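You operate a simulated robot arm through the tools that you are given. There is no shell and no other tool.

Carry out the task below with a simulated two-armed robot. There is one attempt and no reset: what you move stays moved.

JOB
Clean the dried ink off the spare print head with flush.
Fine: the orange pad, wetted at the flush tin; pad back, tin lid on, print head cover shut. Set down upright: pad. Where these are worked on the way, their far stop is far enough and under half their travel is too little: print head cover. What is to be rubbed or washed off counts as gone when no trace of it is left.
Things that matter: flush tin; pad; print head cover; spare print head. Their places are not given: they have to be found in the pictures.

Only the result counts: the job must be done as asked and must still hold three seconds after the hand-in. Knocking over, shifting, dropping, spilling or breaking anything else fails it. Lids that push on must go on centred and level and be pressed home; caps that screw on are set level and turned clockwise until they are tight.

ROBOT AND FRAMES
Two 6-joint arms with two-finger parallel grippers on one trunk that stands fixed in place. Base frame: the origin is at the foot of the trunk, x ahead of it, y to its left, z up; the work surface is at about z = 800. Readings come in mm, rad, newtons and seconds.
The left shoulder is at [280, 185, 1080], the right one opposite. With the tool pointing down near the work surface each hand reaches from about 540 to 940 mm from the base axis, measured 20 degrees to its own side. Payload 1.57 kg a hand.
The TCP of each hand is the grasp point between the finger pads, 30 mm short of the fingertips. In the tool frame z runs along the fingers and y along their closing line. Largest opening 80 mm; finger width 17, thickness 12; the body of the gripper, 40 by 82 mm, starts 80 mm behind the TCP.
Orientation is told as [roll, pitch, yaw] about the base's x, y, z axes, in that order, counted from this pose: with the fingers straight down and closing along the base's y, the tool's x points along the base's -x, its y along +y and its z along -z.

CONTROLS
- The arms move only by the tool send_rows. It takes "left_steps", "right_steps" or both (then of equal length, played together; a hand with none holds still); each is a list of rows, each an object (a shift or turn left out is 0, a gripper value left out holds the last) with "fingers": the opening, from 0 (shut) to 1 (fully open); "linear": the shift along the tool's x, y, z in units of 40 mm (1.0 is 40 mm), a list of three; "rotation": the turn, a rotation vector about the tool's x, y, z in units of 5 degrees (1.0 is 5 degrees), a list of three. In form: [{"fingers": fingers, "linear": [x, y, z], "rotation": [rx, ry, rz]}, ...]. A call has 1 to 20 rows; each row shifts and turns the commanded pose from where the row before left it, along the tool's axes as they then stand. A call with a number of a shift or a turn outside -1 to 1 is refused whole. Rows are played at 5 a second. More than 50 mm and 0.15 rad between two rows, or a gripper value outside its range, and nothing of the call is played. A pose out of reach is approached as far as the arm can. The call stops where the force on the tool passes 40 N (or 10 N more than at its start, if that is more) or the arm is blocked; 0.2 s more then pass. The fingers move at their own pace (about 153 mm/s each) and stop on an object; they squeeze with about 39 N. The grip force told is the motor's: it shows also when the fingers shut on nothing. Time passes only in rows, and 0.2 s behind the last, so rows that do not move let the fingers close. It gives the time, the measured TCP pose, the force on the tool (base axes), the opening and the grip force at its end, in the units of the frame above (readings bear some noise), with the torque about the TCP (base axes, N m) and any sound that the robot's microphone picked up.
- Cameras (640 x 400 px; columns grow to the right, rows downward): "scene" is now at [221.9, -31.9, 1509.9]; the picture's right is [-0.44, -0.90, 0.00], its down [-0.74, 0.36, -0.56] and it looks along [0.50, -0.24, -0.83] (base axes); focal length 342 px, centre (320, 200). "left" rides on the left gripper at [72, 7, -122] in its tool frame; the picture's right is [-0.09, 1.00, 0.00], its down [-0.84, -0.08, -0.54] and it looks along [-0.54, -0.05, 0.84] (tool axes); focal length 238 px, centre (320, 200). "right" rides on the right gripper at [72, -7, -122] in its tool frame; the picture's right is [0.09, 1.00, 0.00], its down [-0.84, 0.08, -0.54] and it looks along [-0.54, 0.05, 0.84] (tool axes); focal length 238 px, centre (320, 200).
- grab_frame(camera): a new picture of that camera. It takes no simulated time.
- raise_lower(by): slides the trunk up (or, below 0, down) by that many mm; the arms and the scene camera ride with it, the base frame stays. It gives what a move gives, with no picture.
- aim_head(pan, tilt): turns the head with the scene camera to pan (to the left, within 1.501 rad either way) and tilt (down, from -0.506 to 1.204), counted from straight ahead of the robot. It gives what a move gives.
- pixel_to_xyz(camera, pixels): for up to 12 pixels [column, row] of the newest picture of that camera ("zoom" is the newest enlarged one), the place [x, y, z] in the base frame of the surface seen there, good to about 3 mm. It takes no simulated time.
- close_up(camera, box): a new picture of the part [left, top, right, bottom] of that camera's present view, enlarged. It takes no simulated time.
- close_job(): hands the job in; it is judged then, once.

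Leave the grippers open and the arms clear of the work at the hand-in unless told otherwise.

The tools are called after "Call:" by a JSON object that holds its "op" and its "data". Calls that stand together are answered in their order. send_rows: Moves the arms, as the interface text tells. Its arguments: {"type":"object","properties":{"left_steps":{"type":"array","items":{"type":"object","properties":{"fingers":{"type":"number"},"linear":{"type":"array","items":{"type":"number"}},"rotation":{"type":"array","items":{"type":"number"}}}}},"right_steps":{"type":"array","items":{"type":"object","properties":{"fingers":{"type":"number"},"linear":{"type":"array","items":{"type":"number"}},"rotation":{"type":"array","items":{"type":"number"}}}}}},"required":[]} The other tools are called the same way: raise_lower (by) moves the trunk up or down; aim_head (pan, tilt) turns the head that bears the scene camera; grab_frame (camera) takes a picture; pixel_to_xyz (camera, pixels) gives the place of the surface under pixels of a picture; close_up (camera, box) takes an enlarged picture of a part of a camera's view; close_job () hands the job in.

At the start:

```text
time_s: 0.0
left_eef_pos: [513.7, -19.2, 1107.7]
left_tcp_rot: [-0.001, 0.0, 0.0]
left_wrist_force: [-0.4, 0.4, 1.0]
left_moment: [-0.03, 0.02, -0.02]
left_opening: 80.1
left_gripper_force: 0.2
right_eef_pos: [370.8, -473.9, 1088.4]
right_tcp_rot: [-0.001, -0.002, 0.001]
right_wrist_force: [0.0, -0.2, -0.1]
right_moment: [0.0, -0.03, -0.01]
right_opening: 79.9
right_gripper_force: 0.1
trunk travel left (down, up): [-775.0, 215.0]
head pan, tilt (commanded): [-0.452, 0.976]
```

scene: 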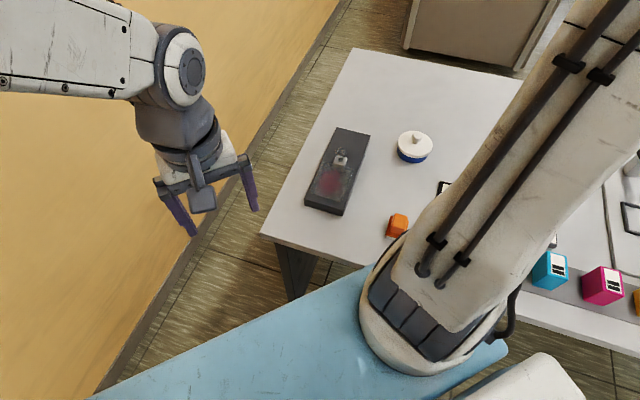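
right: 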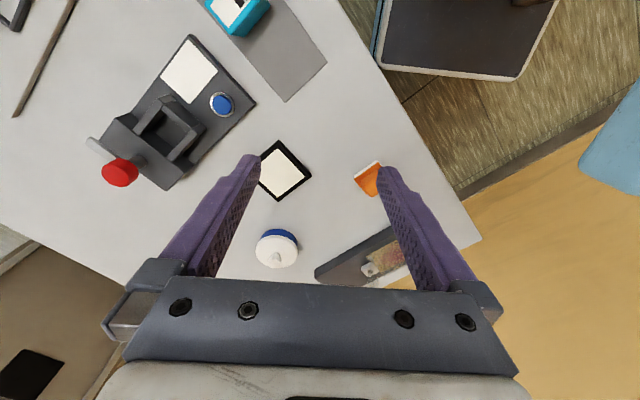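
left: 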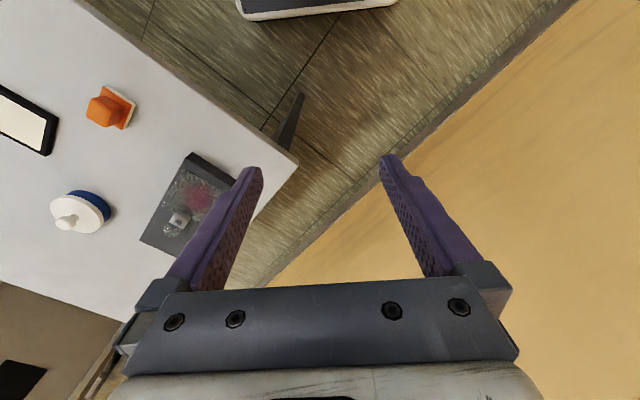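

I see the spare print head (dark box with a transparent cover and red ink) near (337,170) in the scene view, a tin with a white lid near (414,146) and an orange pad near (397,225). I'll enlarge these first.

Call:
{"op": "close_up", "data": {"camera": "scene", "box": [280, 100, 460, 250]}}

Call:
{"op": "grab_frame", "data": {"camera": "scene"}}

Call:
{"op": "pixel_to_xyz", "data": {"camera": "scene", "pixels": [[414, 135], [414, 146], [414, 160], [340, 158], [333, 182], [341, 130], [369, 136], [343, 214], [305, 205], [397, 225], [390, 235], [360, 215]]}}

```text
2.67 times, centred on (370, 175) of scene
```

zoom: 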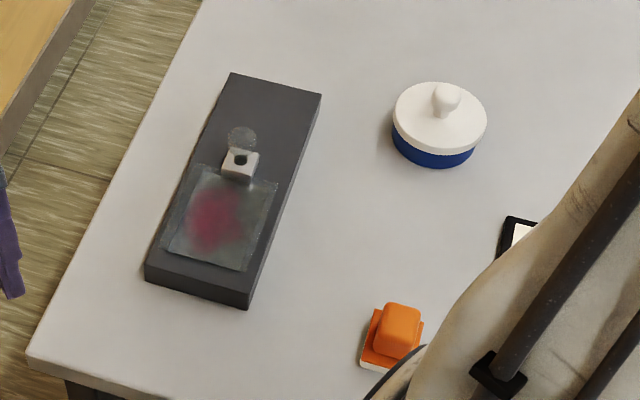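

```text
taken
```

scene: 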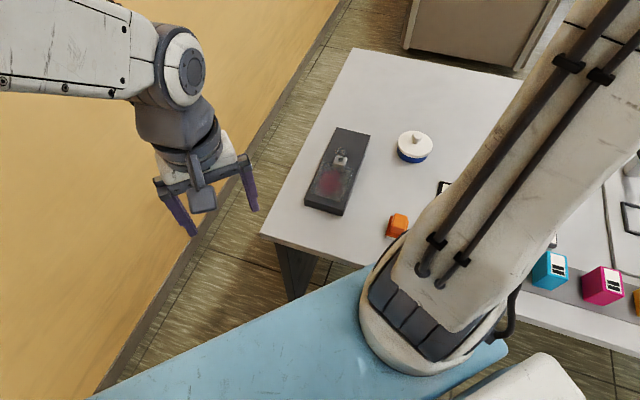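

```text
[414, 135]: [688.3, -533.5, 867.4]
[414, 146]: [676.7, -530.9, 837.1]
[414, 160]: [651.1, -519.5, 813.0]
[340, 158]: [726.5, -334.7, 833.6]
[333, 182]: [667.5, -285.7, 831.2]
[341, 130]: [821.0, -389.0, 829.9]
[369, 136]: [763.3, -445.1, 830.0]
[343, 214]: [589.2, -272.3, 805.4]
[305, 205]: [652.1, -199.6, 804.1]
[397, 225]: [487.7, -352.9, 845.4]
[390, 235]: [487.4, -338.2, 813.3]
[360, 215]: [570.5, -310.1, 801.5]
```

Next I want a nearer look at the print head and its cover. I'll enlarge both wrist views.

Call:
{"op": "close_up", "data": {"camera": "left", "box": [0, 70, 260, 270]}}

Call:
{"op": "close_up", "data": {"camera": "right", "box": [230, 120, 430, 290]}}

Call:
{"op": "close_up", "data": {"camera": "scene", "box": [295, 120, 375, 220]}}

```text
2.00 times, centred on (130, 170) of left
```

zoom: 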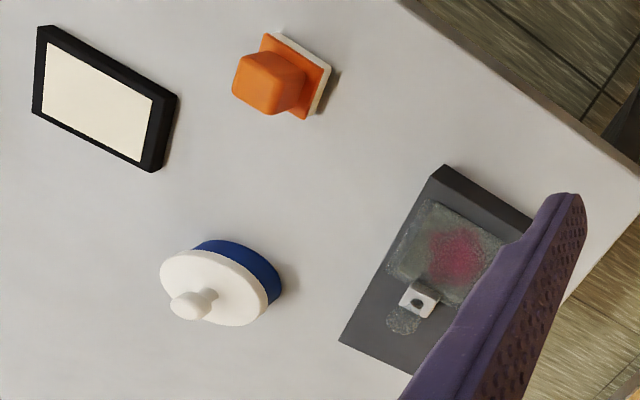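

```text
2.35 times, centred on (330, 205) of right
```

zoom: 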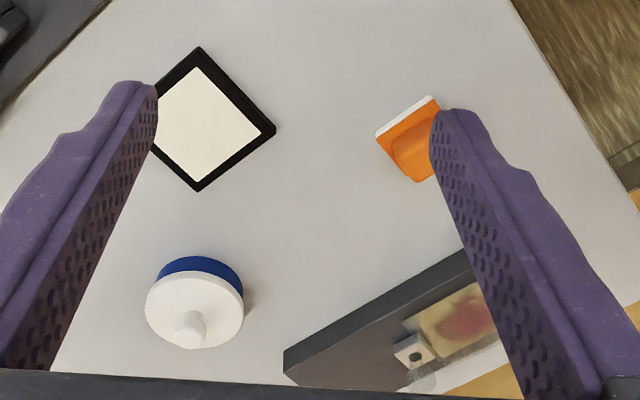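

```text
4.00 times, centred on (335, 170) of scene
```

zoom: 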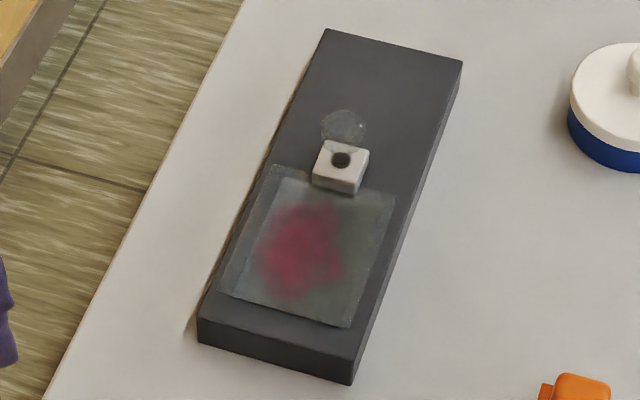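

I can see the transparent cover over the red stain, a white block with a dark dot, and a clear round knob beyond it. I'll measure points on them in this enlarged picture.

Call:
{"op": "pixel_to_xyz", "data": {"camera": "zoom", "pixels": [[328, 34], [458, 66], [352, 355], [202, 320], [345, 125], [341, 160], [338, 185], [275, 175], [390, 200], [347, 322], [222, 292], [305, 250]]}}

```text
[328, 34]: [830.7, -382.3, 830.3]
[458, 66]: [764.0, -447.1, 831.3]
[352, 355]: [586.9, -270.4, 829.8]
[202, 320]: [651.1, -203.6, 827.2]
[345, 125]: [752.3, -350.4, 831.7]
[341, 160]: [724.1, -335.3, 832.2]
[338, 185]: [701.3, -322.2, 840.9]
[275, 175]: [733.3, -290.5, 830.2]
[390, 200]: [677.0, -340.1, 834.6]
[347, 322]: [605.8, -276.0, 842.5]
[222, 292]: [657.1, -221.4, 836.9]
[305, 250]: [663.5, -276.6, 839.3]
```

The box lies at 45° in the base frame, running from about (619,-237) to (797,-415), with its top at z≈830. I'll move the right hand over it, staying high, to look at the cover up close.

Call:
{"op": "send_rows", "data": {"right_steps": [{"linear": [-0.68, 0.4, 0.3]}, {"linear": [-0.68, 0.4, 0.3]}, {"linear": [-0.68, 0.4, 0.3]}, {"linear": [-0.68, 0.4, 0.3]}, {"linear": [-0.68, 0.4, 0.3]}, {"linear": [-0.68, 0.4, 0.3]}, {"linear": [-0.68, 0.4, 0.3]}, {"linear": [-0.68, 0.4, 0.3]}]}}

Call:
{"op": "grab_frame", "data": {"camera": "right"}}

Call:
{"op": "grab_frame", "data": {"camera": "scene"}}

```text
time_s: 1.8
left_eef_pos: [514.6, -18.8, 1108.9]
left_tcp_rot: [0.0, 0.001, -0.001]
left_wrist_force: [-0.3, 0.2, -0.3]
left_moment: [0.0, 0.01, 0.03]
left_opening: 80.1
left_gripper_force: 0.0
right_eef_pos: [591.4, -345.8, 992.7]
right_tcp_rot: [0.0, 0.001, 0.0]
right_wrist_force: [-0.5, 0.1, -0.5]
right_moment: [-0.01, -0.01, -0.02]
right_opening: 80.1
right_gripper_force: 0.1
trunk travel left (down, up): [-775.0, 215.0]
head pan, tilt (commanded): [-0.452, 0.976]
```

```text
taken
```

right: 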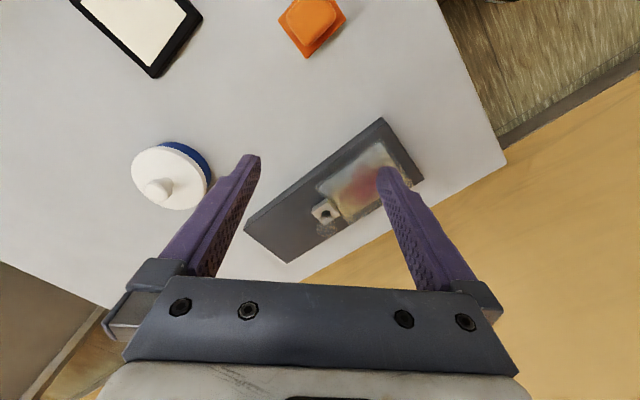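

```text
taken
```

scene: 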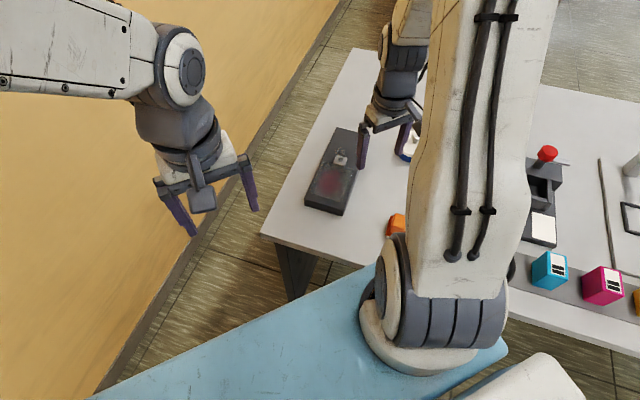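

The print head shows at (240-425, 118-262) in the right view. I'll enlarge that part.

Call:
{"op": "close_up", "data": {"camera": "right", "box": [240, 110, 430, 265]}}

Call:
{"op": "close_up", "data": {"camera": "right", "box": [290, 160, 370, 240]}}

Call:
{"op": "close_up", "data": {"camera": "scene", "box": [300, 120, 370, 220]}}

```text
2.58 times, centred on (335, 188) of right
```

zoom: 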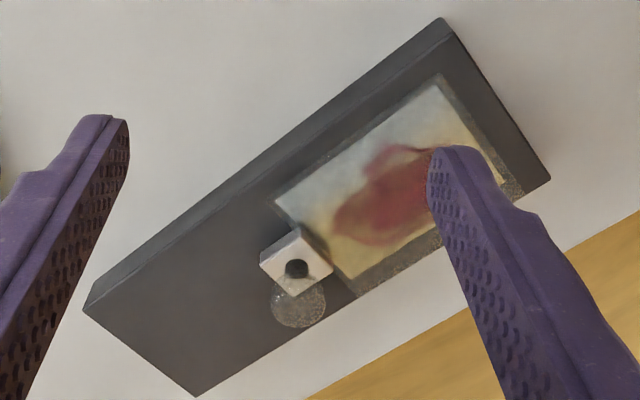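

```text
5.00 times, centred on (330, 200) of right
```

zoom: 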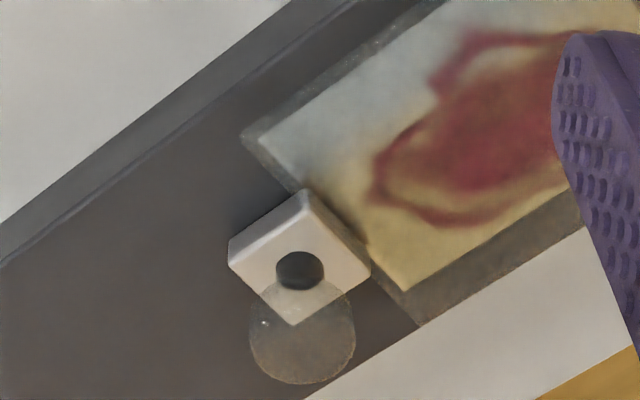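

```text
4.00 times, centred on (335, 170) of scene
```

zoom: 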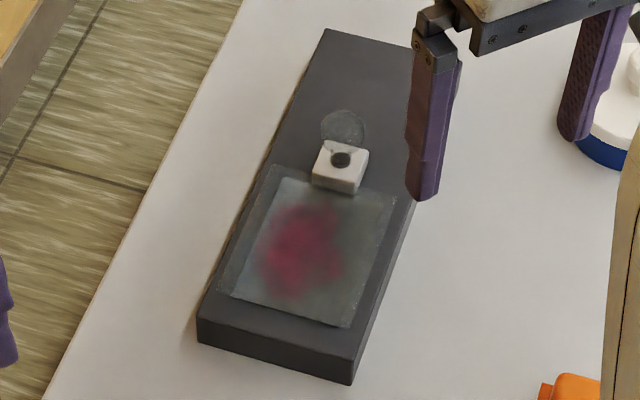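

The clear disc seems to stand above the white block, possibly as a knob. I'll take 3D points from the last right view to check the heights.

Call:
{"op": "close_up", "data": {"camera": "right", "box": [290, 160, 370, 240]}}

Call:
{"op": "pixel_to_xyz", "data": {"camera": "zoom", "pixels": [[305, 225], [300, 270], [265, 250], [345, 260], [300, 310], [302, 350], [245, 255], [300, 200], [330, 130], [255, 140], [405, 285], [200, 300]]}}

```text
5.00 times, centred on (330, 200) of right
```

zoom: 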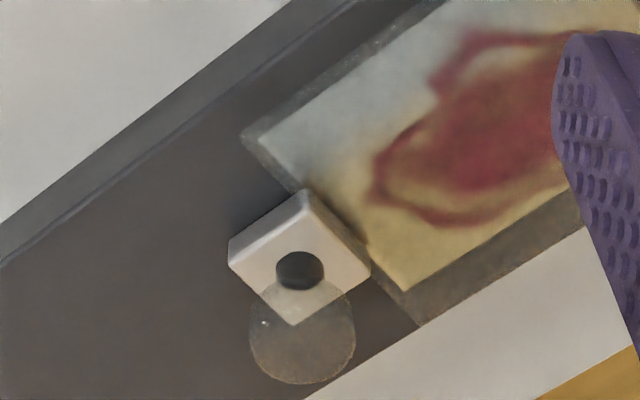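

```text
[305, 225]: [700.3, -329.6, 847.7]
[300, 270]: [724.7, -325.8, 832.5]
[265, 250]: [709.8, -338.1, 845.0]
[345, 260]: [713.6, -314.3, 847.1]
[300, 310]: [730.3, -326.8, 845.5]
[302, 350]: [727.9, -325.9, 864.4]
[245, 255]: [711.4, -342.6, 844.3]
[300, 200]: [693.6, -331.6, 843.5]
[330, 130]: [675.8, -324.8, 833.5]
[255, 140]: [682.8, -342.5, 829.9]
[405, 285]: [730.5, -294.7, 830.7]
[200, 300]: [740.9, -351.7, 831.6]
```

The white block's top is at z≈846, and the dark spot reads as a hole in it. Something clear sits above the block at about z≈865-890. I want a low side view, so I'll move the right hand back to the right, turn it 45° and tilt it 40°, looking across the box.

Call:
{"op": "send_rows", "data": {"right_steps": [{"linear": [0.22, -1.0, 0]}, {"linear": [0.22, -1.0, 0]}, {"linear": [0.22, -1.0, 0]}, {"rotation": [0, 0, -1]}, {"rotation": [0, 0, -1]}, {"rotation": [0, 0, -1]}, {"rotation": [0, 0, -1]}, {"rotation": [0, 0, -1]}, {"rotation": [0, 0, -1]}, {"rotation": [0, 0, -1]}, {"rotation": [0, 0, -1]}, {"rotation": [0, 0, -1]}]}}

Call:
{"op": "send_rows", "data": {"right_steps": [{"rotation": [0, -1, 0]}, {"rotation": [0, -1, 0]}, {"rotation": [0, -1, 0]}, {"rotation": [0, -1, 0]}, {"rotation": [0, -1, 0]}, {"rotation": [0, -1, 0]}, {"rotation": [0, -1, 0]}, {"rotation": [0, -1, 0]}, {"linear": [0.47, 0, 0.56]}, {"linear": [0.47, 0, 0.56]}]}}

Call:
{"op": "grab_frame", "data": {"camera": "right"}}

Call:
{"op": "grab_frame", "data": {"camera": "scene"}}

```text
time_s: 4.4
left_eef_pos: [514.4, -18.1, 1109.0]
left_tcp_rot: [-0.001, 0.0, -0.001]
left_wrist_force: [-0.2, 0.7, -0.4]
left_moment: [-0.01, -0.03, -0.01]
left_opening: 80.0
left_gripper_force: 0.1
right_eef_pos: [562.0, -465.4, 993.0]
right_tcp_rot: [0.001, -0.001, 0.788]
right_wrist_force: [-0.2, 0.0, 0.0]
right_moment: [-0.02, -0.02, 0.01]
right_opening: 80.2
right_gripper_force: 0.1
trunk travel left (down, up): [-775.0, 215.0]
head pan, tilt (commanded): [-0.452, 0.976]
```

```text
time_s: 6.6
left_eef_pos: [514.5, -18.8, 1109.4]
left_tcp_rot: [-0.001, 0.0, 0.0]
left_wrist_force: [-0.3, 0.3, 0.5]
left_moment: [0.04, -0.02, -0.02]
left_opening: 80.3
left_gripper_force: 0.0
right_eef_pos: [561.1, -466.6, 934.0]
right_tcp_rot: [0.0, -0.7, 0.784]
right_wrist_force: [-0.2, 0.0, -0.2]
right_moment: [0.0, -0.03, 0.0]
right_opening: 80.1
right_gripper_force: 0.1
trunk travel left (down, up): [-775.0, 215.0]
head pan, tilt (commanded): [-0.452, 0.976]
```

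```text
taken
```

right: 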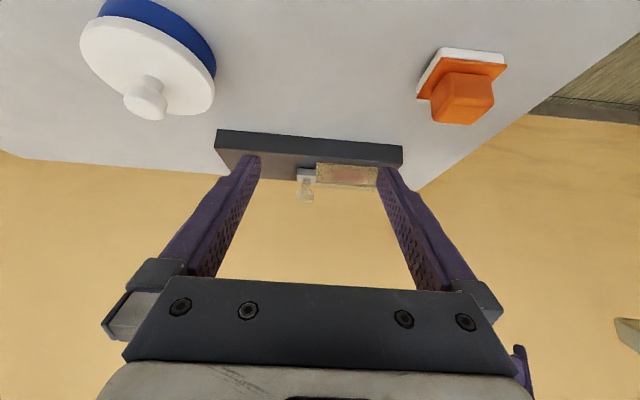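

```text
taken
```

scene: 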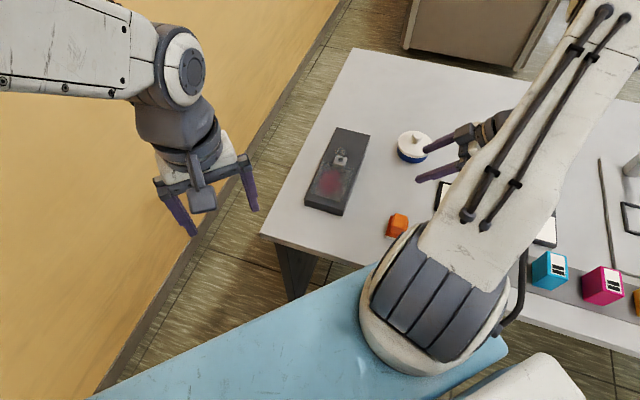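

The side view shows the block and a clear knob at about (306,185). I'll enlarge it.

Call:
{"op": "close_up", "data": {"camera": "right", "box": [250, 130, 400, 215]}}

Call:
{"op": "close_up", "data": {"camera": "right", "box": [280, 160, 340, 210]}}

Call:
{"op": "close_up", "data": {"camera": "right", "box": [410, 30, 520, 140]}}

Call:
{"op": "close_up", "data": {"camera": "right", "box": [70, 0, 230, 130]}}

```text
4.27 times, centred on (325, 172) of right
```

zoom: 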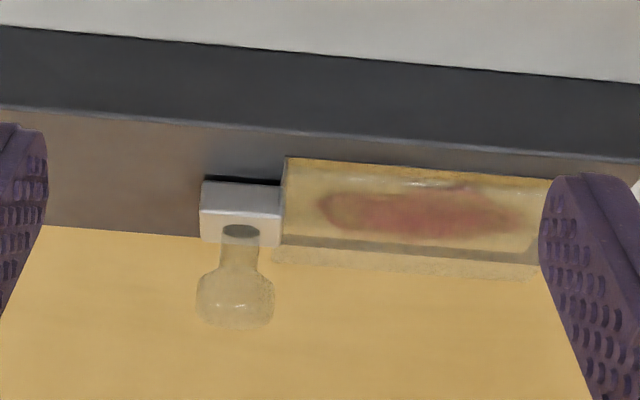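

```text
8.00 times, centred on (310, 185) of right
```

zoom: 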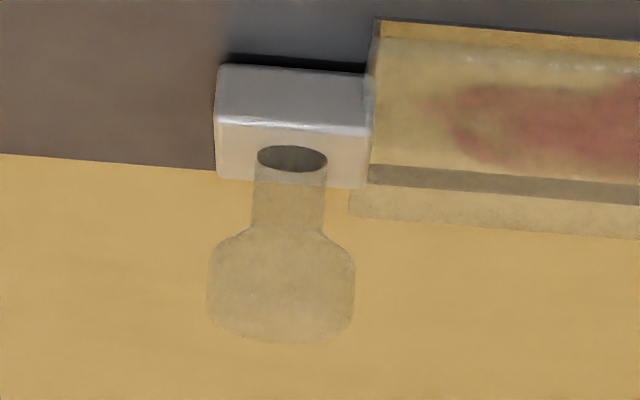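

```text
3.64 times, centred on (465, 85) of right
```

zoom: 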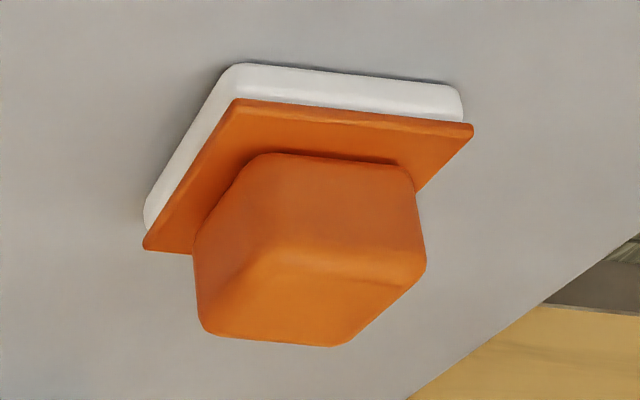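

```text
3.08 times, centred on (150, 65) of right
```

zoom: 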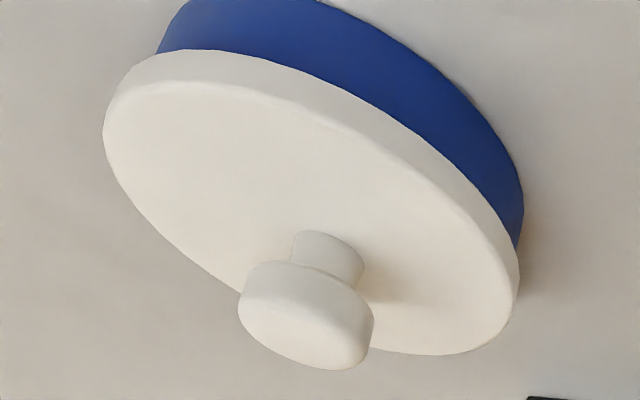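

The side view makes it clearer. A clear mushroom knob, about 27 mm wide with its head at roughly z 862–884, stands in a hole in the white block. The block sits against the edge of the clear cover. The box has about 100 mm of free length past the block, so I think the cover slides. I'll level the hand and hover over the knob at about (713,-328).

Call:
{"op": "send_rows", "data": {"right_steps": [{"rotation": [0, 1, 0], "linear": [0, 0, -0.4]}, {"rotation": [0, 1, 0], "linear": [0, 0, -0.4]}, {"rotation": [0, 1, 0], "linear": [0, 0, -0.4]}, {"rotation": [0, 1, 0], "linear": [0, 0, -0.4]}, {"rotation": [0, 1, 0]}, {"rotation": [0, 1, 0]}, {"rotation": [0, 1, 0]}, {"rotation": [0, 1, 0]}, {"linear": [0, 0, 0]}]}}

```text
time_s: 8.6
left_eef_pos: [514.1, -18.6, 1108.5]
left_tcp_rot: [0.0, 0.001, 0.0]
left_wrist_force: [0.0, -0.2, -0.3]
left_moment: [0.0, 0.01, 0.03]
left_opening: 80.0
left_gripper_force: 0.1
right_eef_pos: [537.8, -490.5, 988.8]
right_tcp_rot: [-0.001, 0.002, 0.786]
right_wrist_force: [0.8, 0.2, -0.8]
right_moment: [0.03, 0.0, -0.05]
right_opening: 80.1
right_gripper_force: 0.1
trunk travel left (down, up): [-775.0, 215.0]
head pan, tilt (commanded): [-0.452, 0.976]
```

The hand is level at (538,-490,989). I'll move over to (713,-328) at z≈960.

Call:
{"op": "send_rows", "data": {"right_steps": [{"linear": [-0.853, -0.031, 0.103]}, {"linear": [-0.853, -0.031, 0.103]}, {"linear": [-0.853, -0.031, 0.103]}, {"linear": [-0.853, -0.031, 0.103]}, {"linear": [-0.853, -0.031, 0.103]}, {"linear": [-0.853, -0.031, 0.103]}, {"linear": [-0.853, -0.031, 0.103]}, {"linear": [0, 0, 0]}]}}

Call:
{"op": "grab_frame", "data": {"camera": "right"}}

Call:
{"op": "grab_frame", "data": {"camera": "left"}}

```text
time_s: 10.4
left_eef_pos: [514.5, -18.8, 1108.7]
left_tcp_rot: [0.001, -0.001, 0.0]
left_wrist_force: [0.8, 0.5, -0.3]
left_moment: [-0.04, 0.02, -0.04]
left_opening: 79.9
left_gripper_force: 0.0
right_eef_pos: [714.2, -327.8, 960.4]
right_tcp_rot: [0.001, 0.0, 0.786]
right_wrist_force: [0.8, 0.2, 0.7]
right_moment: [0.0, 0.02, 0.05]
right_opening: 80.0
right_gripper_force: 0.0
trunk travel left (down, up): [-775.0, 215.0]
head pan, tilt (commanded): [-0.452, 0.976]
```

```text
taken
```

right: 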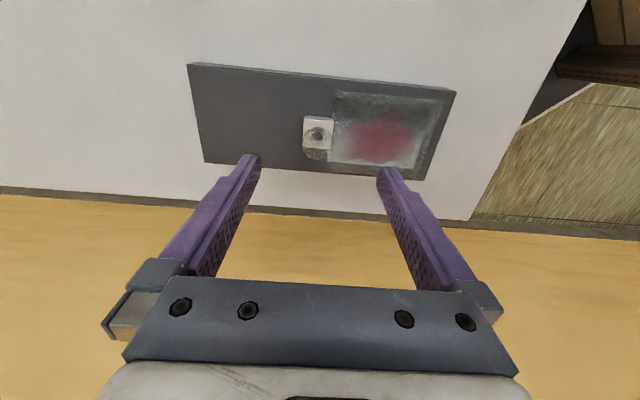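

```text
taken
```

left: 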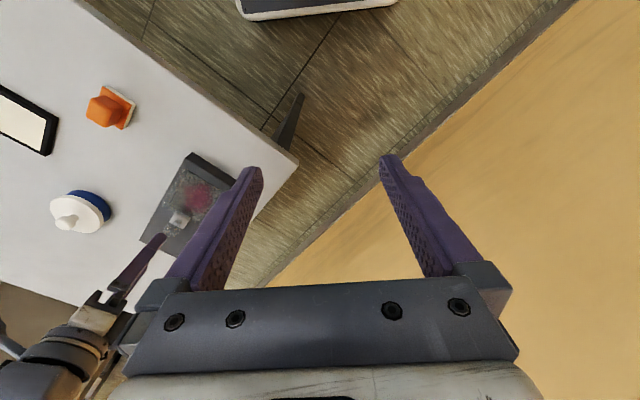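

Call:
{"op": "close_up", "data": {"camera": "right", "box": [270, 80, 390, 180]}}

Call:
{"op": "close_up", "data": {"camera": "right", "box": [180, 50, 470, 200]}}

```text
4.00 times, centred on (330, 130) of right
```

zoom: 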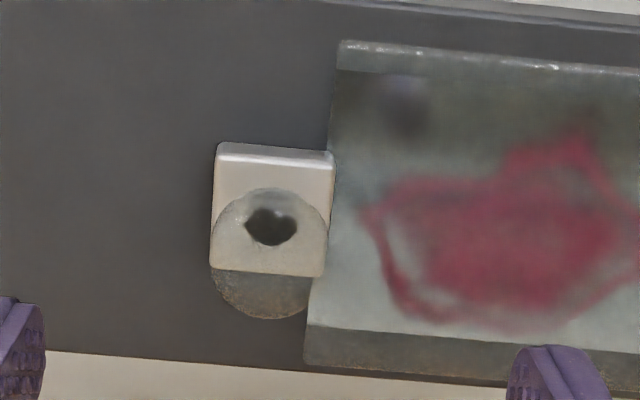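

```text
2.21 times, centred on (325, 125) of right
```

zoom: 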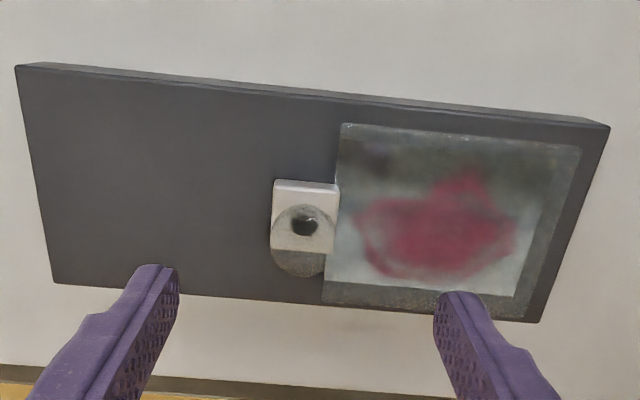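

The knob is centred between the fingers, with cover and block below the planned tip height of about 854. I'll descend to TCP z≈884 and then close gently on the knob.

Call:
{"op": "send_rows", "data": {"right_steps": [{"linear": [0, 0, 0.5]}, {"linear": [0, 0, 0.5]}, {"linear": [0, 0, 0.5]}, {"linear": [0, 0, 0.4]}, {"linear": [0, 0, 0]}]}}

Call:
{"op": "grab_frame", "data": {"camera": "right"}}

```text
time_s: 11.6
left_eef_pos: [515.2, -18.1, 1107.7]
left_tcp_rot: [0.0, 0.0, 0.0]
left_wrist_force: [-0.4, 0.8, -0.5]
left_moment: [0.01, 0.01, -0.01]
left_opening: 80.1
left_gripper_force: 0.0
right_eef_pos: [712.5, -326.9, 884.8]
right_tcp_rot: [0.002, -0.001, 0.786]
right_wrist_force: [-0.3, 0.8, 0.6]
right_moment: [0.02, 0.01, 0.02]
right_opening: 80.1
right_gripper_force: 0.1
trunk travel left (down, up): [-775.0, 215.0]
head pan, tilt (commanded): [-0.452, 0.976]
```

```text
taken
```

right: 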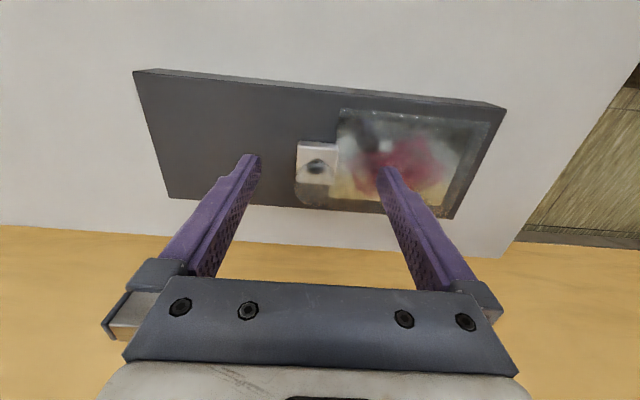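

The fingertips straddle the knob. I'll close now and let the fingers settle.

Call:
{"op": "send_rows", "data": {"right_steps": [{"fingers": 0.5}, {"fingers": 0.2}, {"fingers": 0.2}]}}

Call:
{"op": "grab_frame", "data": {"camera": "right"}}

```text
time_s: 12.4
left_eef_pos: [514.9, -18.3, 1107.8]
left_tcp_rot: [0.0, -0.001, 0.001]
left_wrist_force: [-0.4, -0.3, -0.5]
left_moment: [-0.01, -0.01, -0.02]
left_opening: 79.9
left_gripper_force: 0.1
right_eef_pos: [715.4, -329.5, 885.0]
right_tcp_rot: [-0.005, -0.001, 0.785]
right_wrist_force: [10.5, -11.0, -2.9]
right_moment: [0.02, -0.41, -0.08]
right_opening: 27.8
right_gripper_force: 38.3
trunk travel left (down, up): [-775.0, 215.0]
head pan, tilt (commanded): [-0.452, 0.976]
```

```text
taken
```

right: 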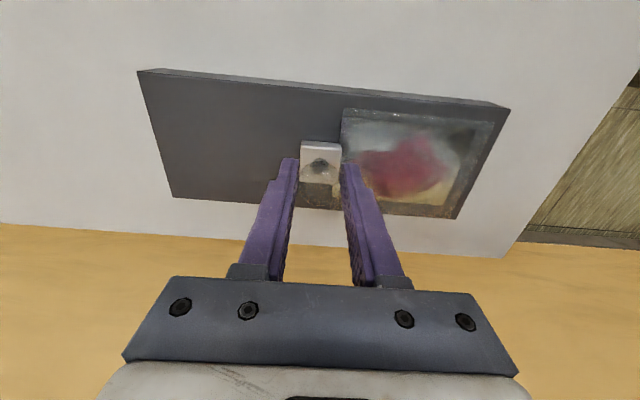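

The knob is held at 27.8 mm. The 15 N along +u shows that it sits about 3.7 mm further along and is rigid. I'll shift that way, then try a small slide along the box away from the stain (tool -y), watching the force.

Call:
{"op": "send_rows", "data": {"right_steps": [{"linear": [0, -0.09, 0]}, {"linear": [0, 0, 0]}]}}

Call:
{"op": "send_rows", "data": {"right_steps": [{"linear": [0, -0.1, 0]}, {"linear": [0, -0.1, 0]}, {"linear": [0, 0, 0]}]}}

```text
time_s: 13.0
left_eef_pos: [513.4, -17.8, 1109.4]
left_tcp_rot: [0.0, 0.0, -0.001]
left_wrist_force: [0.5, 0.1, 0.6]
left_moment: [0.02, 0.03, -0.03]
left_opening: 79.9
left_gripper_force: 0.1
right_eef_pos: [714.5, -329.9, 884.6]
right_tcp_rot: [0.001, -0.001, 0.785]
right_wrist_force: [2.7, -2.0, 10.6]
right_moment: [0.34, -0.1, -0.08]
right_opening: 27.7
right_gripper_force: 37.9
trunk travel left (down, up): [-775.0, 215.0]
head pan, tilt (commanded): [-0.452, 0.976]
```

```text
time_s: 13.8
left_eef_pos: [513.7, -16.8, 1108.7]
left_tcp_rot: [-0.001, 0.001, 0.0]
left_wrist_force: [0.4, 0.0, 0.0]
left_moment: [0.0, 0.0, -0.04]
left_opening: 79.8
left_gripper_force: 0.1
right_eef_pos: [720.4, -335.2, 885.1]
right_tcp_rot: [-0.002, 0.0, 0.786]
right_wrist_force: [-2.3, 1.9, 19.6]
right_moment: [-0.43, 0.69, 0.12]
right_opening: 27.9
right_gripper_force: 37.8
trunk travel left (down, up): [-775.0, 215.0]
head pan, tilt (commanded): [-0.452, 0.976]
```

It moved about 8 mm along the box with little sideways force, but an upward force of about 20 N on the hand has built up. I'll check the pictures.

Call:
{"op": "close_up", "data": {"camera": "right", "box": [130, 60, 520, 240]}}

Call:
{"op": "close_up", "data": {"camera": "scene", "box": [280, 100, 400, 230]}}

Call:
{"op": "close_up", "data": {"camera": "left", "box": [100, 120, 280, 290]}}

```text
1.64 times, centred on (325, 150) of right
```

zoom: 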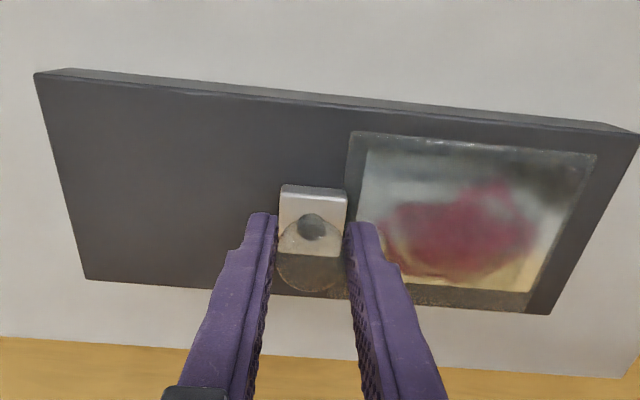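

```text
3.08 times, centred on (340, 165) of scene
```

zoom: 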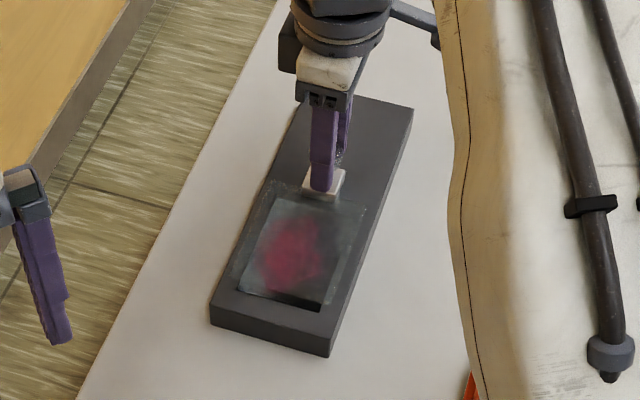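

```text
2.35 times, centred on (190, 205) of left
```

zoom: 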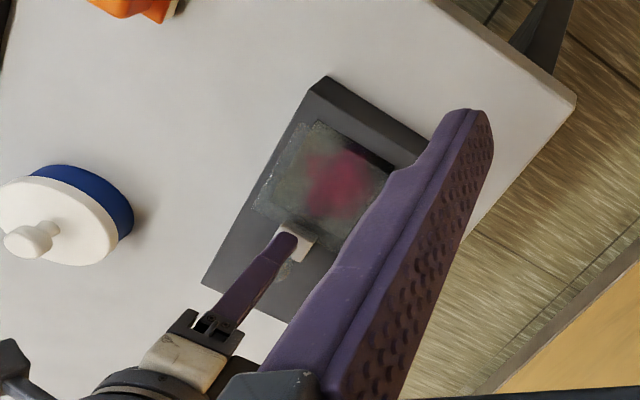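

The cover has slid: a dark gap now shows at its near end, and the block still touches it. I'll relieve the upward load by raising the hand slightly and read the force again.

Call:
{"op": "send_rows", "data": {"right_steps": [{"linear": [0, 0, -0.05]}, {"linear": [0, 0, 0]}]}}

```text
time_s: 14.4
left_eef_pos: [514.9, -17.4, 1108.5]
left_tcp_rot: [0.0, 0.0, 0.0]
left_wrist_force: [0.1, 0.0, 0.5]
left_moment: [-0.01, -0.01, -0.06]
left_opening: 80.1
left_gripper_force: 0.1
right_eef_pos: [721.5, -336.2, 884.9]
right_tcp_rot: [-0.001, -0.001, 0.785]
right_wrist_force: [0.2, 0.0, 2.6]
right_moment: [0.25, -0.67, 0.14]
right_opening: 27.7
right_gripper_force: 38.2
trunk travel left (down, up): [-775.0, 215.0]
head pan, tilt (commanded): [-0.452, 0.976]
```

The load is down to 2.6 N. I'll keep sliding along the box, 40 mm first, and check the forces.

Call:
{"op": "send_rows", "data": {"right_steps": [{"linear": [0, -0.2, 0]}, {"linear": [0, -0.2, 0]}, {"linear": [0, -0.2, 0]}, {"linear": [0, -0.2, 0]}, {"linear": [0, -0.2, 0]}, {"linear": [0, 0, 0]}]}}

```text
time_s: 15.8
left_eef_pos: [514.5, -18.2, 1109.6]
left_tcp_rot: [0.0, 0.0, -0.001]
left_wrist_force: [0.1, 0.3, 0.4]
left_moment: [-0.01, -0.01, -0.01]
left_opening: 80.2
left_gripper_force: 0.1
right_eef_pos: [749.8, -364.2, 884.2]
right_tcp_rot: [0.001, 0.001, 0.785]
right_wrist_force: [0.7, 3.3, -7.3]
right_moment: [-0.15, 0.2, 0.15]
right_opening: 27.6
right_gripper_force: 38.0
trunk travel left (down, up): [-775.0, 215.0]
head pan, tilt (commanded): [-0.452, 0.976]
```

The slide runs freely, about 48 mm so far. I'll continue towards the far stop.

Call:
{"op": "send_rows", "data": {"right_steps": [{"linear": [0, -0.2, 0]}, {"linear": [0, -0.2, 0]}, {"linear": [0, -0.2, 0]}, {"linear": [0, -0.2, 0]}, {"linear": [0, 0, 0]}]}}

Call:
{"op": "close_up", "data": {"camera": "right", "box": [130, 60, 640, 260]}}

Call:
{"op": "close_up", "data": {"camera": "scene", "box": [280, 100, 400, 230]}}

```text
time_s: 17.0
left_eef_pos: [515.2, -18.1, 1109.2]
left_tcp_rot: [0.002, 0.0, 0.0]
left_wrist_force: [0.2, 0.5, -0.1]
left_moment: [0.01, 0.02, 0.0]
left_opening: 80.1
left_gripper_force: 0.0
right_eef_pos: [772.5, -388.0, 884.5]
right_tcp_rot: [0.001, -0.001, 0.785]
right_wrist_force: [-3.9, -1.4, -0.3]
right_moment: [0.09, 0.18, 0.09]
right_opening: 27.7
right_gripper_force: 38.1
trunk travel left (down, up): [-775.0, 215.0]
head pan, tilt (commanded): [-0.452, 0.976]
```

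```text
1.25 times, centred on (385, 160) of right
```

zoom: 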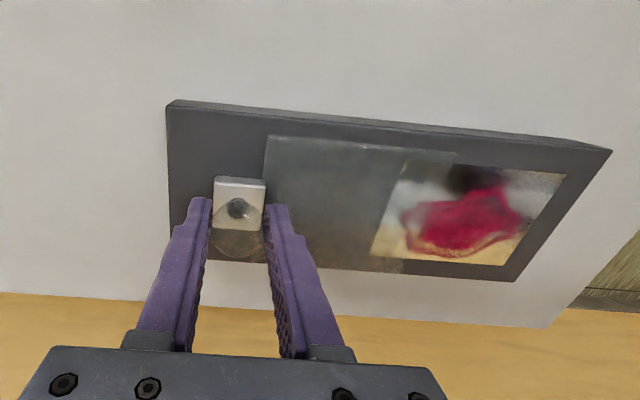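

```text
3.08 times, centred on (340, 165) of scene
```

zoom: 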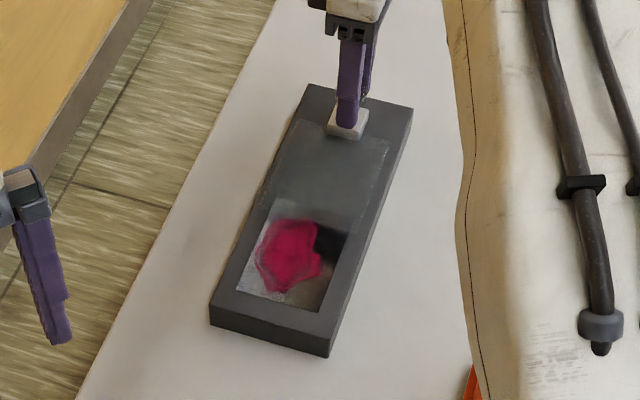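

The stain is now uncovered, about 81 mm along. I'll go on in small steps until the far stop gives resistance.

Call:
{"op": "send_rows", "data": {"right_steps": [{"linear": [0, -0.15, 0]}, {"linear": [0, -0.15, 0]}, {"linear": [0, 0, 0]}]}}

```text
time_s: 17.8
left_eef_pos: [514.6, -17.8, 1108.8]
left_tcp_rot: [0.002, 0.0, 0.0]
left_wrist_force: [0.0, 0.6, 0.3]
left_moment: [-0.02, -0.01, 0.02]
left_opening: 80.3
left_gripper_force: 0.0
right_eef_pos: [780.4, -394.3, 883.8]
right_tcp_rot: [0.0, 0.0, 0.786]
right_wrist_force: [-2.8, -0.5, -2.5]
right_moment: [-0.18, 0.24, -0.06]
right_opening: 27.6
right_gripper_force: 37.8
trunk travel left (down, up): [-775.0, 215.0]
head pan, tilt (commanded): [-0.452, 0.976]
```

Call:
{"op": "send_rows", "data": {"right_steps": [{"linear": [0, -0.12, 0]}, {"linear": [0, -0.12, 0]}, {"linear": [0, 0, 0]}]}}

Call:
{"op": "close_up", "data": {"camera": "scene", "box": [280, 100, 400, 230]}}

```text
time_s: 18.6
left_eef_pos: [513.8, -19.1, 1107.9]
left_tcp_rot: [0.001, -0.001, 0.0]
left_wrist_force: [0.4, -0.4, -0.4]
left_moment: [0.02, -0.01, 0.02]
left_opening: 80.2
left_gripper_force: 0.1
right_eef_pos: [787.6, -402.1, 884.1]
right_tcp_rot: [0.002, 0.001, 0.784]
right_wrist_force: [-3.7, -1.5, -9.2]
right_moment: [0.16, -0.1, -0.01]
right_opening: 27.7
right_gripper_force: 38.0
trunk travel left (down, up): [-775.0, 215.0]
head pan, tilt (commanded): [-0.452, 0.976]
```

```text
3.08 times, centred on (340, 165) of scene
```

zoom: 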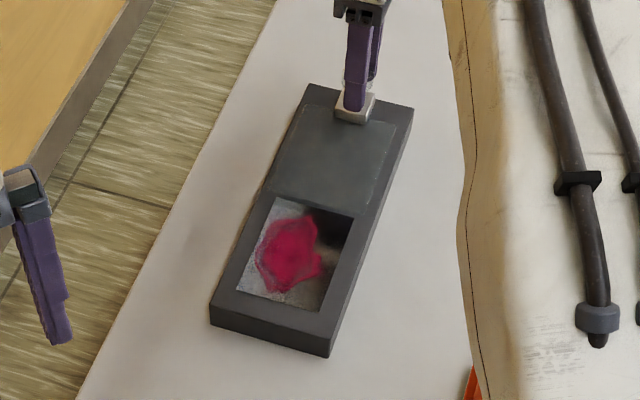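

The window is fully open. I'll push in small steps until the far stop, so the pad has the most room.

Call:
{"op": "send_rows", "data": {"right_steps": [{"linear": [0, -0.1, 0]}, {"linear": [0, -0.1, 0]}, {"linear": [0, 0, 0]}]}}

```text
time_s: 19.4
left_eef_pos: [515.0, -19.1, 1109.3]
left_tcp_rot: [0.0, 0.001, 0.0]
left_wrist_force: [0.1, 0.4, 0.1]
left_moment: [0.0, 0.01, -0.03]
left_opening: 79.9
left_gripper_force: 0.1
right_eef_pos: [791.7, -407.2, 885.3]
right_tcp_rot: [0.001, 0.0, 0.783]
right_wrist_force: [-5.3, 1.8, -6.9]
right_moment: [0.02, -0.05, -0.03]
right_opening: 27.9
right_gripper_force: 37.6
trunk travel left (down, up): [-775.0, 215.0]
head pan, tilt (commanded): [-0.452, 0.976]
```

Call:
{"op": "send_rows", "data": {"right_steps": [{"linear": [0, -0.1, 0]}, {"linear": [0, -0.1, 0]}, {"linear": [0, 0, 0]}]}}

```text
time_s: 20.0
left_eef_pos: [513.9, -17.7, 1108.6]
left_tcp_rot: [0.0, 0.0, 0.0]
left_wrist_force: [0.7, 0.2, -0.3]
left_moment: [-0.02, 0.01, 0.02]
left_opening: 80.0
left_gripper_force: 0.1
right_eef_pos: [791.9, -408.1, 885.6]
right_tcp_rot: [0.022, 0.006, 0.786]
right_wrist_force: [-8.4, 8.4, 12.6]
right_moment: [0.11, -0.12, 0.01]
right_opening: 27.9
right_gripper_force: 38.3
trunk travel left (down, up): [-775.0, 215.0]
head pan, tilt (commanded): [-0.452, 0.976]
stopped in row 3 (right hand): the force on the tool passed its limit at 43 N (the readings are from after the stop); the commanded pose is now the measured one
```

The far stop is reached, at 43 N and about 110 mm of travel. I'll open the fingers and rise.

Call:
{"op": "send_rows", "data": {"right_steps": [{"fingers": 0.5}, {"fingers": 0.7}, {"linear": [0, 0, -0.5]}, {"linear": [0, 0, -1]}, {"linear": [0, 0, -1]}, {"linear": [0, 0, -0.5], "fingers": 1.0}, {"linear": [0, 0, 0]}]}}

Call:
{"op": "grab_frame", "data": {"camera": "right"}}

Call:
{"op": "grab_frame", "data": {"camera": "scene"}}

```text
time_s: 21.6
left_eef_pos: [513.4, -19.3, 1108.2]
left_tcp_rot: [0.0, -0.001, 0.0]
left_wrist_force: [0.3, 0.4, 0.6]
left_moment: [0.04, 0.02, 0.0]
left_opening: 80.1
left_gripper_force: 0.0
right_eef_pos: [793.9, -409.9, 1003.3]
right_tcp_rot: [0.019, 0.004, 0.786]
right_wrist_force: [-0.4, 0.5, -0.4]
right_moment: [0.03, 0.01, -0.02]
right_opening: 80.0
right_gripper_force: 0.1
trunk travel left (down, up): [-775.0, 215.0]
head pan, tilt (commanded): [-0.452, 0.976]
```

```text
taken
```

right: 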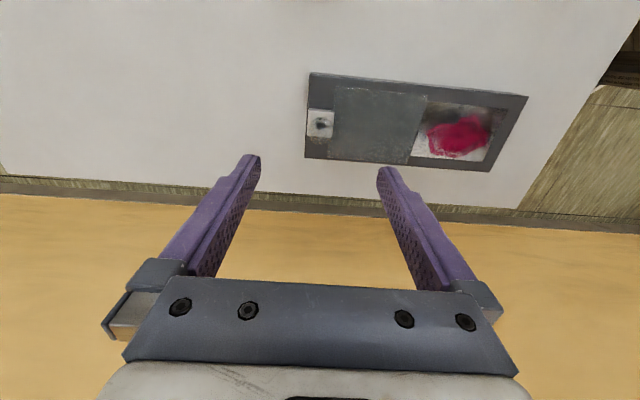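

```text
taken
```

scene: 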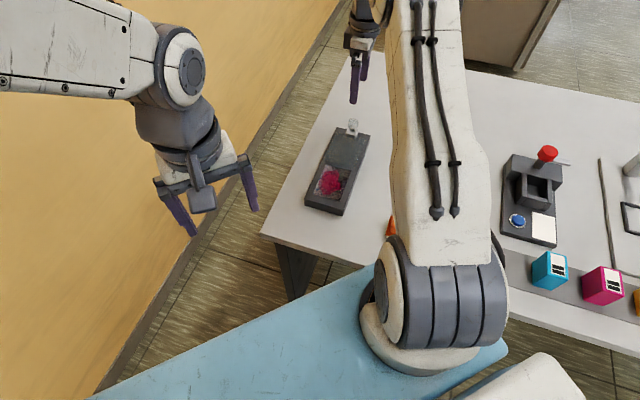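

The cover stays open and the box has not moved. Next I'll measure the window and the stain surface.

Call:
{"op": "close_up", "data": {"camera": "scene", "box": [295, 115, 385, 220]}}

Call:
{"op": "close_up", "data": {"camera": "right", "box": [400, 80, 540, 180]}}

Call:
{"op": "pixel_to_xyz", "data": {"camera": "zoom", "pixels": [[130, 90], [100, 310], [450, 130], [400, 345], [150, 200], [260, 220], [330, 250], [400, 200], [250, 130], [350, 120], [200, 310], [440, 300]]}}

```text
3.81 times, centred on (340, 168) of scene
```

zoom: 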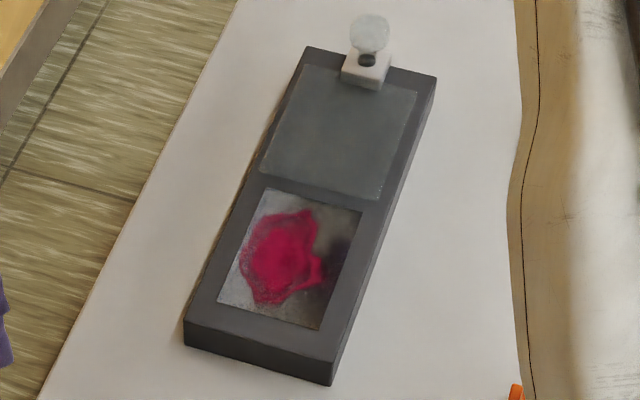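

```text
4.00 times, centred on (470, 130) of right
```

zoom: 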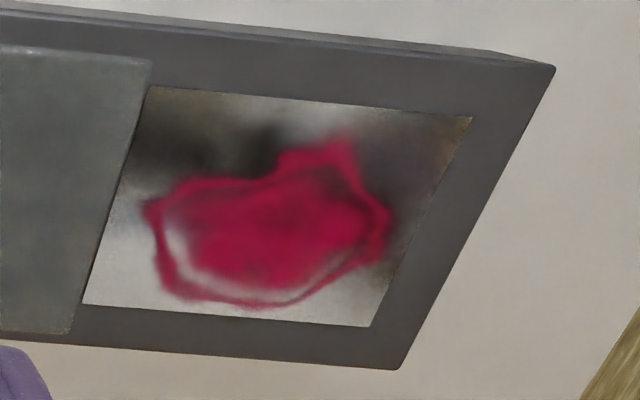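

```text
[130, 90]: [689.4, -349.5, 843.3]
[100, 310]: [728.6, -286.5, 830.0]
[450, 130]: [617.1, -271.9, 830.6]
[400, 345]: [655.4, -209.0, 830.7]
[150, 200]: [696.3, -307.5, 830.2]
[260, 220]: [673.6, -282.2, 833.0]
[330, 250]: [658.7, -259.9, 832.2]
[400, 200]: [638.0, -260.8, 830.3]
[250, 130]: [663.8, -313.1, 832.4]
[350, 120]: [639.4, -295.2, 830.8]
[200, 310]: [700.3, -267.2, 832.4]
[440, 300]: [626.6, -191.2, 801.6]
```

The stain surface is flush with the box top, at z≈831. I'll measure the stain outline and window corners in this same enlarged picture.

Call:
{"op": "pixel_to_xyz", "data": {"camera": "zoom", "pixels": [[150, 90], [468, 119], [368, 323], [86, 302], [146, 205], [165, 295], [270, 305], [390, 210], [345, 135], [380, 260], [230, 180], [245, 240]]}}

Call:
{"op": "grab_frame", "data": {"camera": "left"}}

```text
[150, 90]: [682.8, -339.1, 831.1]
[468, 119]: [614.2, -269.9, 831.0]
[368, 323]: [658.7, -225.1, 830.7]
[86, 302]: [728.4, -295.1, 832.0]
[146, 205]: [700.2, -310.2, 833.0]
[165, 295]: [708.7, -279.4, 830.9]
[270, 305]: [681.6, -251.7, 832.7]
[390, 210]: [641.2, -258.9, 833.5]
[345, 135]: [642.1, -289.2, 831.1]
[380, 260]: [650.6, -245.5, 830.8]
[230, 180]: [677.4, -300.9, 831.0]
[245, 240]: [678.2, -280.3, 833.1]
```

```text
taken
```

left: 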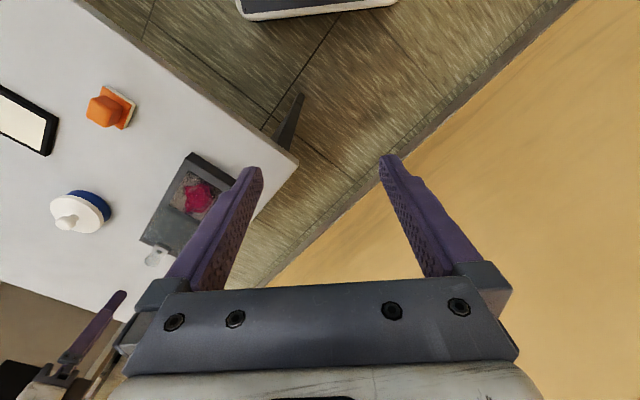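

The stain spans roughly (642..709, -310..-245) at z≈831, inside a flush window, and the cover edge is 20 mm beyond its far end. Now for the tin: I'll take out the small tilt and move back to look at the tin and its lid.

Call:
{"op": "send_rows", "data": {"right_steps": [{"rotation": [0.218, -0.046, 0]}, {"linear": [0.94, 0.015, 0.1]}, {"linear": [0.94, 0.015, 0.1]}, {"linear": [0.94, 0.015, 0.1]}, {"linear": [0.94, 0.015, 0.1]}, {"linear": [0.94, 0.015, 0.1]}, {"linear": [0.94, 0.015, 0.1]}, {"linear": [0.94, 0.015, 0.1]}, {"linear": [0, 0, 0]}]}}

Call:
{"op": "grab_frame", "data": {"camera": "right"}}

Call:
{"op": "grab_frame", "data": {"camera": "scene"}}

```text
time_s: 23.6
left_eef_pos: [514.5, -17.8, 1109.1]
left_tcp_rot: [0.0, 0.001, -0.001]
left_wrist_force: [-0.7, -0.1, -0.2]
left_moment: [-0.03, 0.01, -0.02]
left_opening: 80.0
left_gripper_force: 0.2
right_eef_pos: [607.3, -594.9, 976.6]
right_tcp_rot: [0.001, -0.001, 0.786]
right_wrist_force: [-0.1, -0.2, -0.9]
right_moment: [-0.01, -0.02, -0.02]
right_opening: 79.9
right_gripper_force: 0.1
trunk travel left (down, up): [-775.0, 215.0]
head pan, tilt (commanded): [-0.452, 0.976]
```

```text
taken
```

right: 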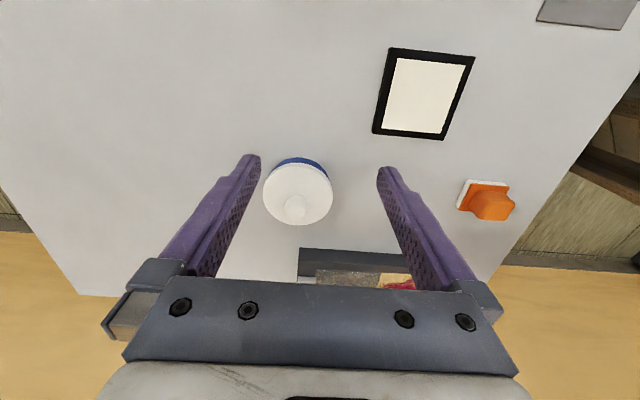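

```text
taken
```

scene: 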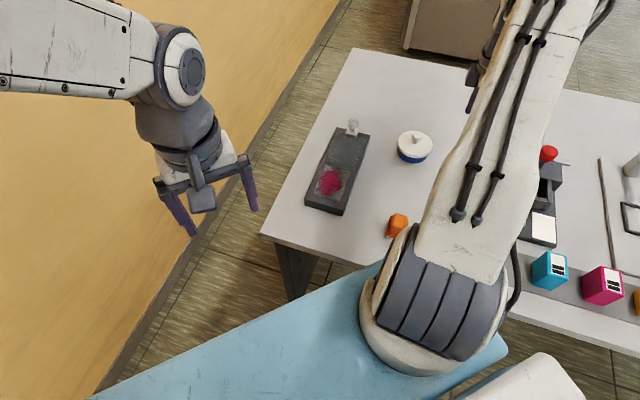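

Call:
{"op": "close_up", "data": {"camera": "scene", "box": [375, 115, 455, 175]}}

Call:
{"op": "pixel_to_xyz", "data": {"camera": "zoom", "pixels": [[330, 150], [330, 165], [210, 200], [450, 200], [330, 110], [330, 300], [330, 335], [335, 360], [200, 260], [455, 250]]}}

Call:
{"op": "close_up", "data": {"camera": "right", "box": [250, 140, 350, 240]}}

Call:
{"op": "pixel_to_xyz", "data": {"camera": "zoom", "pixels": [[330, 100], [145, 230], [490, 220], [330, 380], [310, 270], [310, 250], [310, 220], [320, 60], [420, 85], [320, 160]]}}

```text
6.67 times, centred on (415, 145) of scene
```

zoom: 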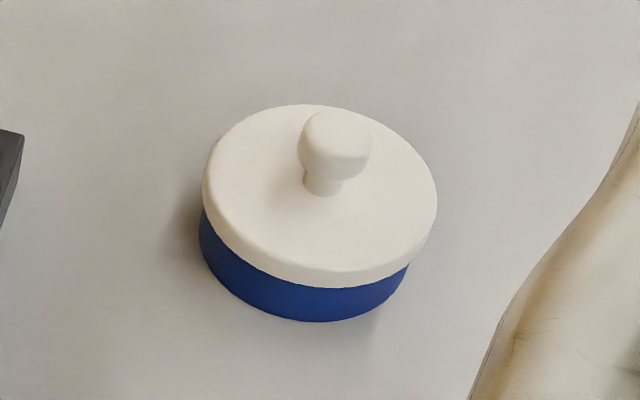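

```text
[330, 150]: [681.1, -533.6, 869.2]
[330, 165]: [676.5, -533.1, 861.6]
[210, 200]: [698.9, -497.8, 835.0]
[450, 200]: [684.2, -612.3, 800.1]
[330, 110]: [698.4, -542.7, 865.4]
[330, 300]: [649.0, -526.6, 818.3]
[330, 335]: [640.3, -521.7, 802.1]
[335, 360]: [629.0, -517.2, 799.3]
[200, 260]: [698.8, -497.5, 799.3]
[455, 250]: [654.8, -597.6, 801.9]
```

```text
4.00 times, centred on (300, 190) of right
```

zoom: 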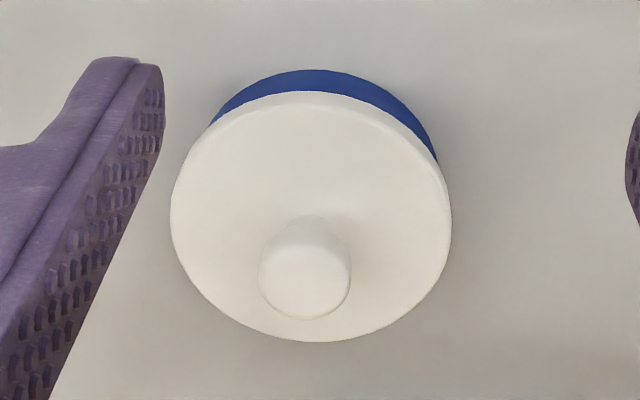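

```text
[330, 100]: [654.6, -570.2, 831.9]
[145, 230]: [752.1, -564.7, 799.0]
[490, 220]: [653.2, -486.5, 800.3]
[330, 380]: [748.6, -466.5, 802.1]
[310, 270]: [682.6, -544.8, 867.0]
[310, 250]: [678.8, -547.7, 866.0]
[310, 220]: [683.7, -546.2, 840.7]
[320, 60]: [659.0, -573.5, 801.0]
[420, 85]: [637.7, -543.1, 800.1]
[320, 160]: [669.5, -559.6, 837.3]
```

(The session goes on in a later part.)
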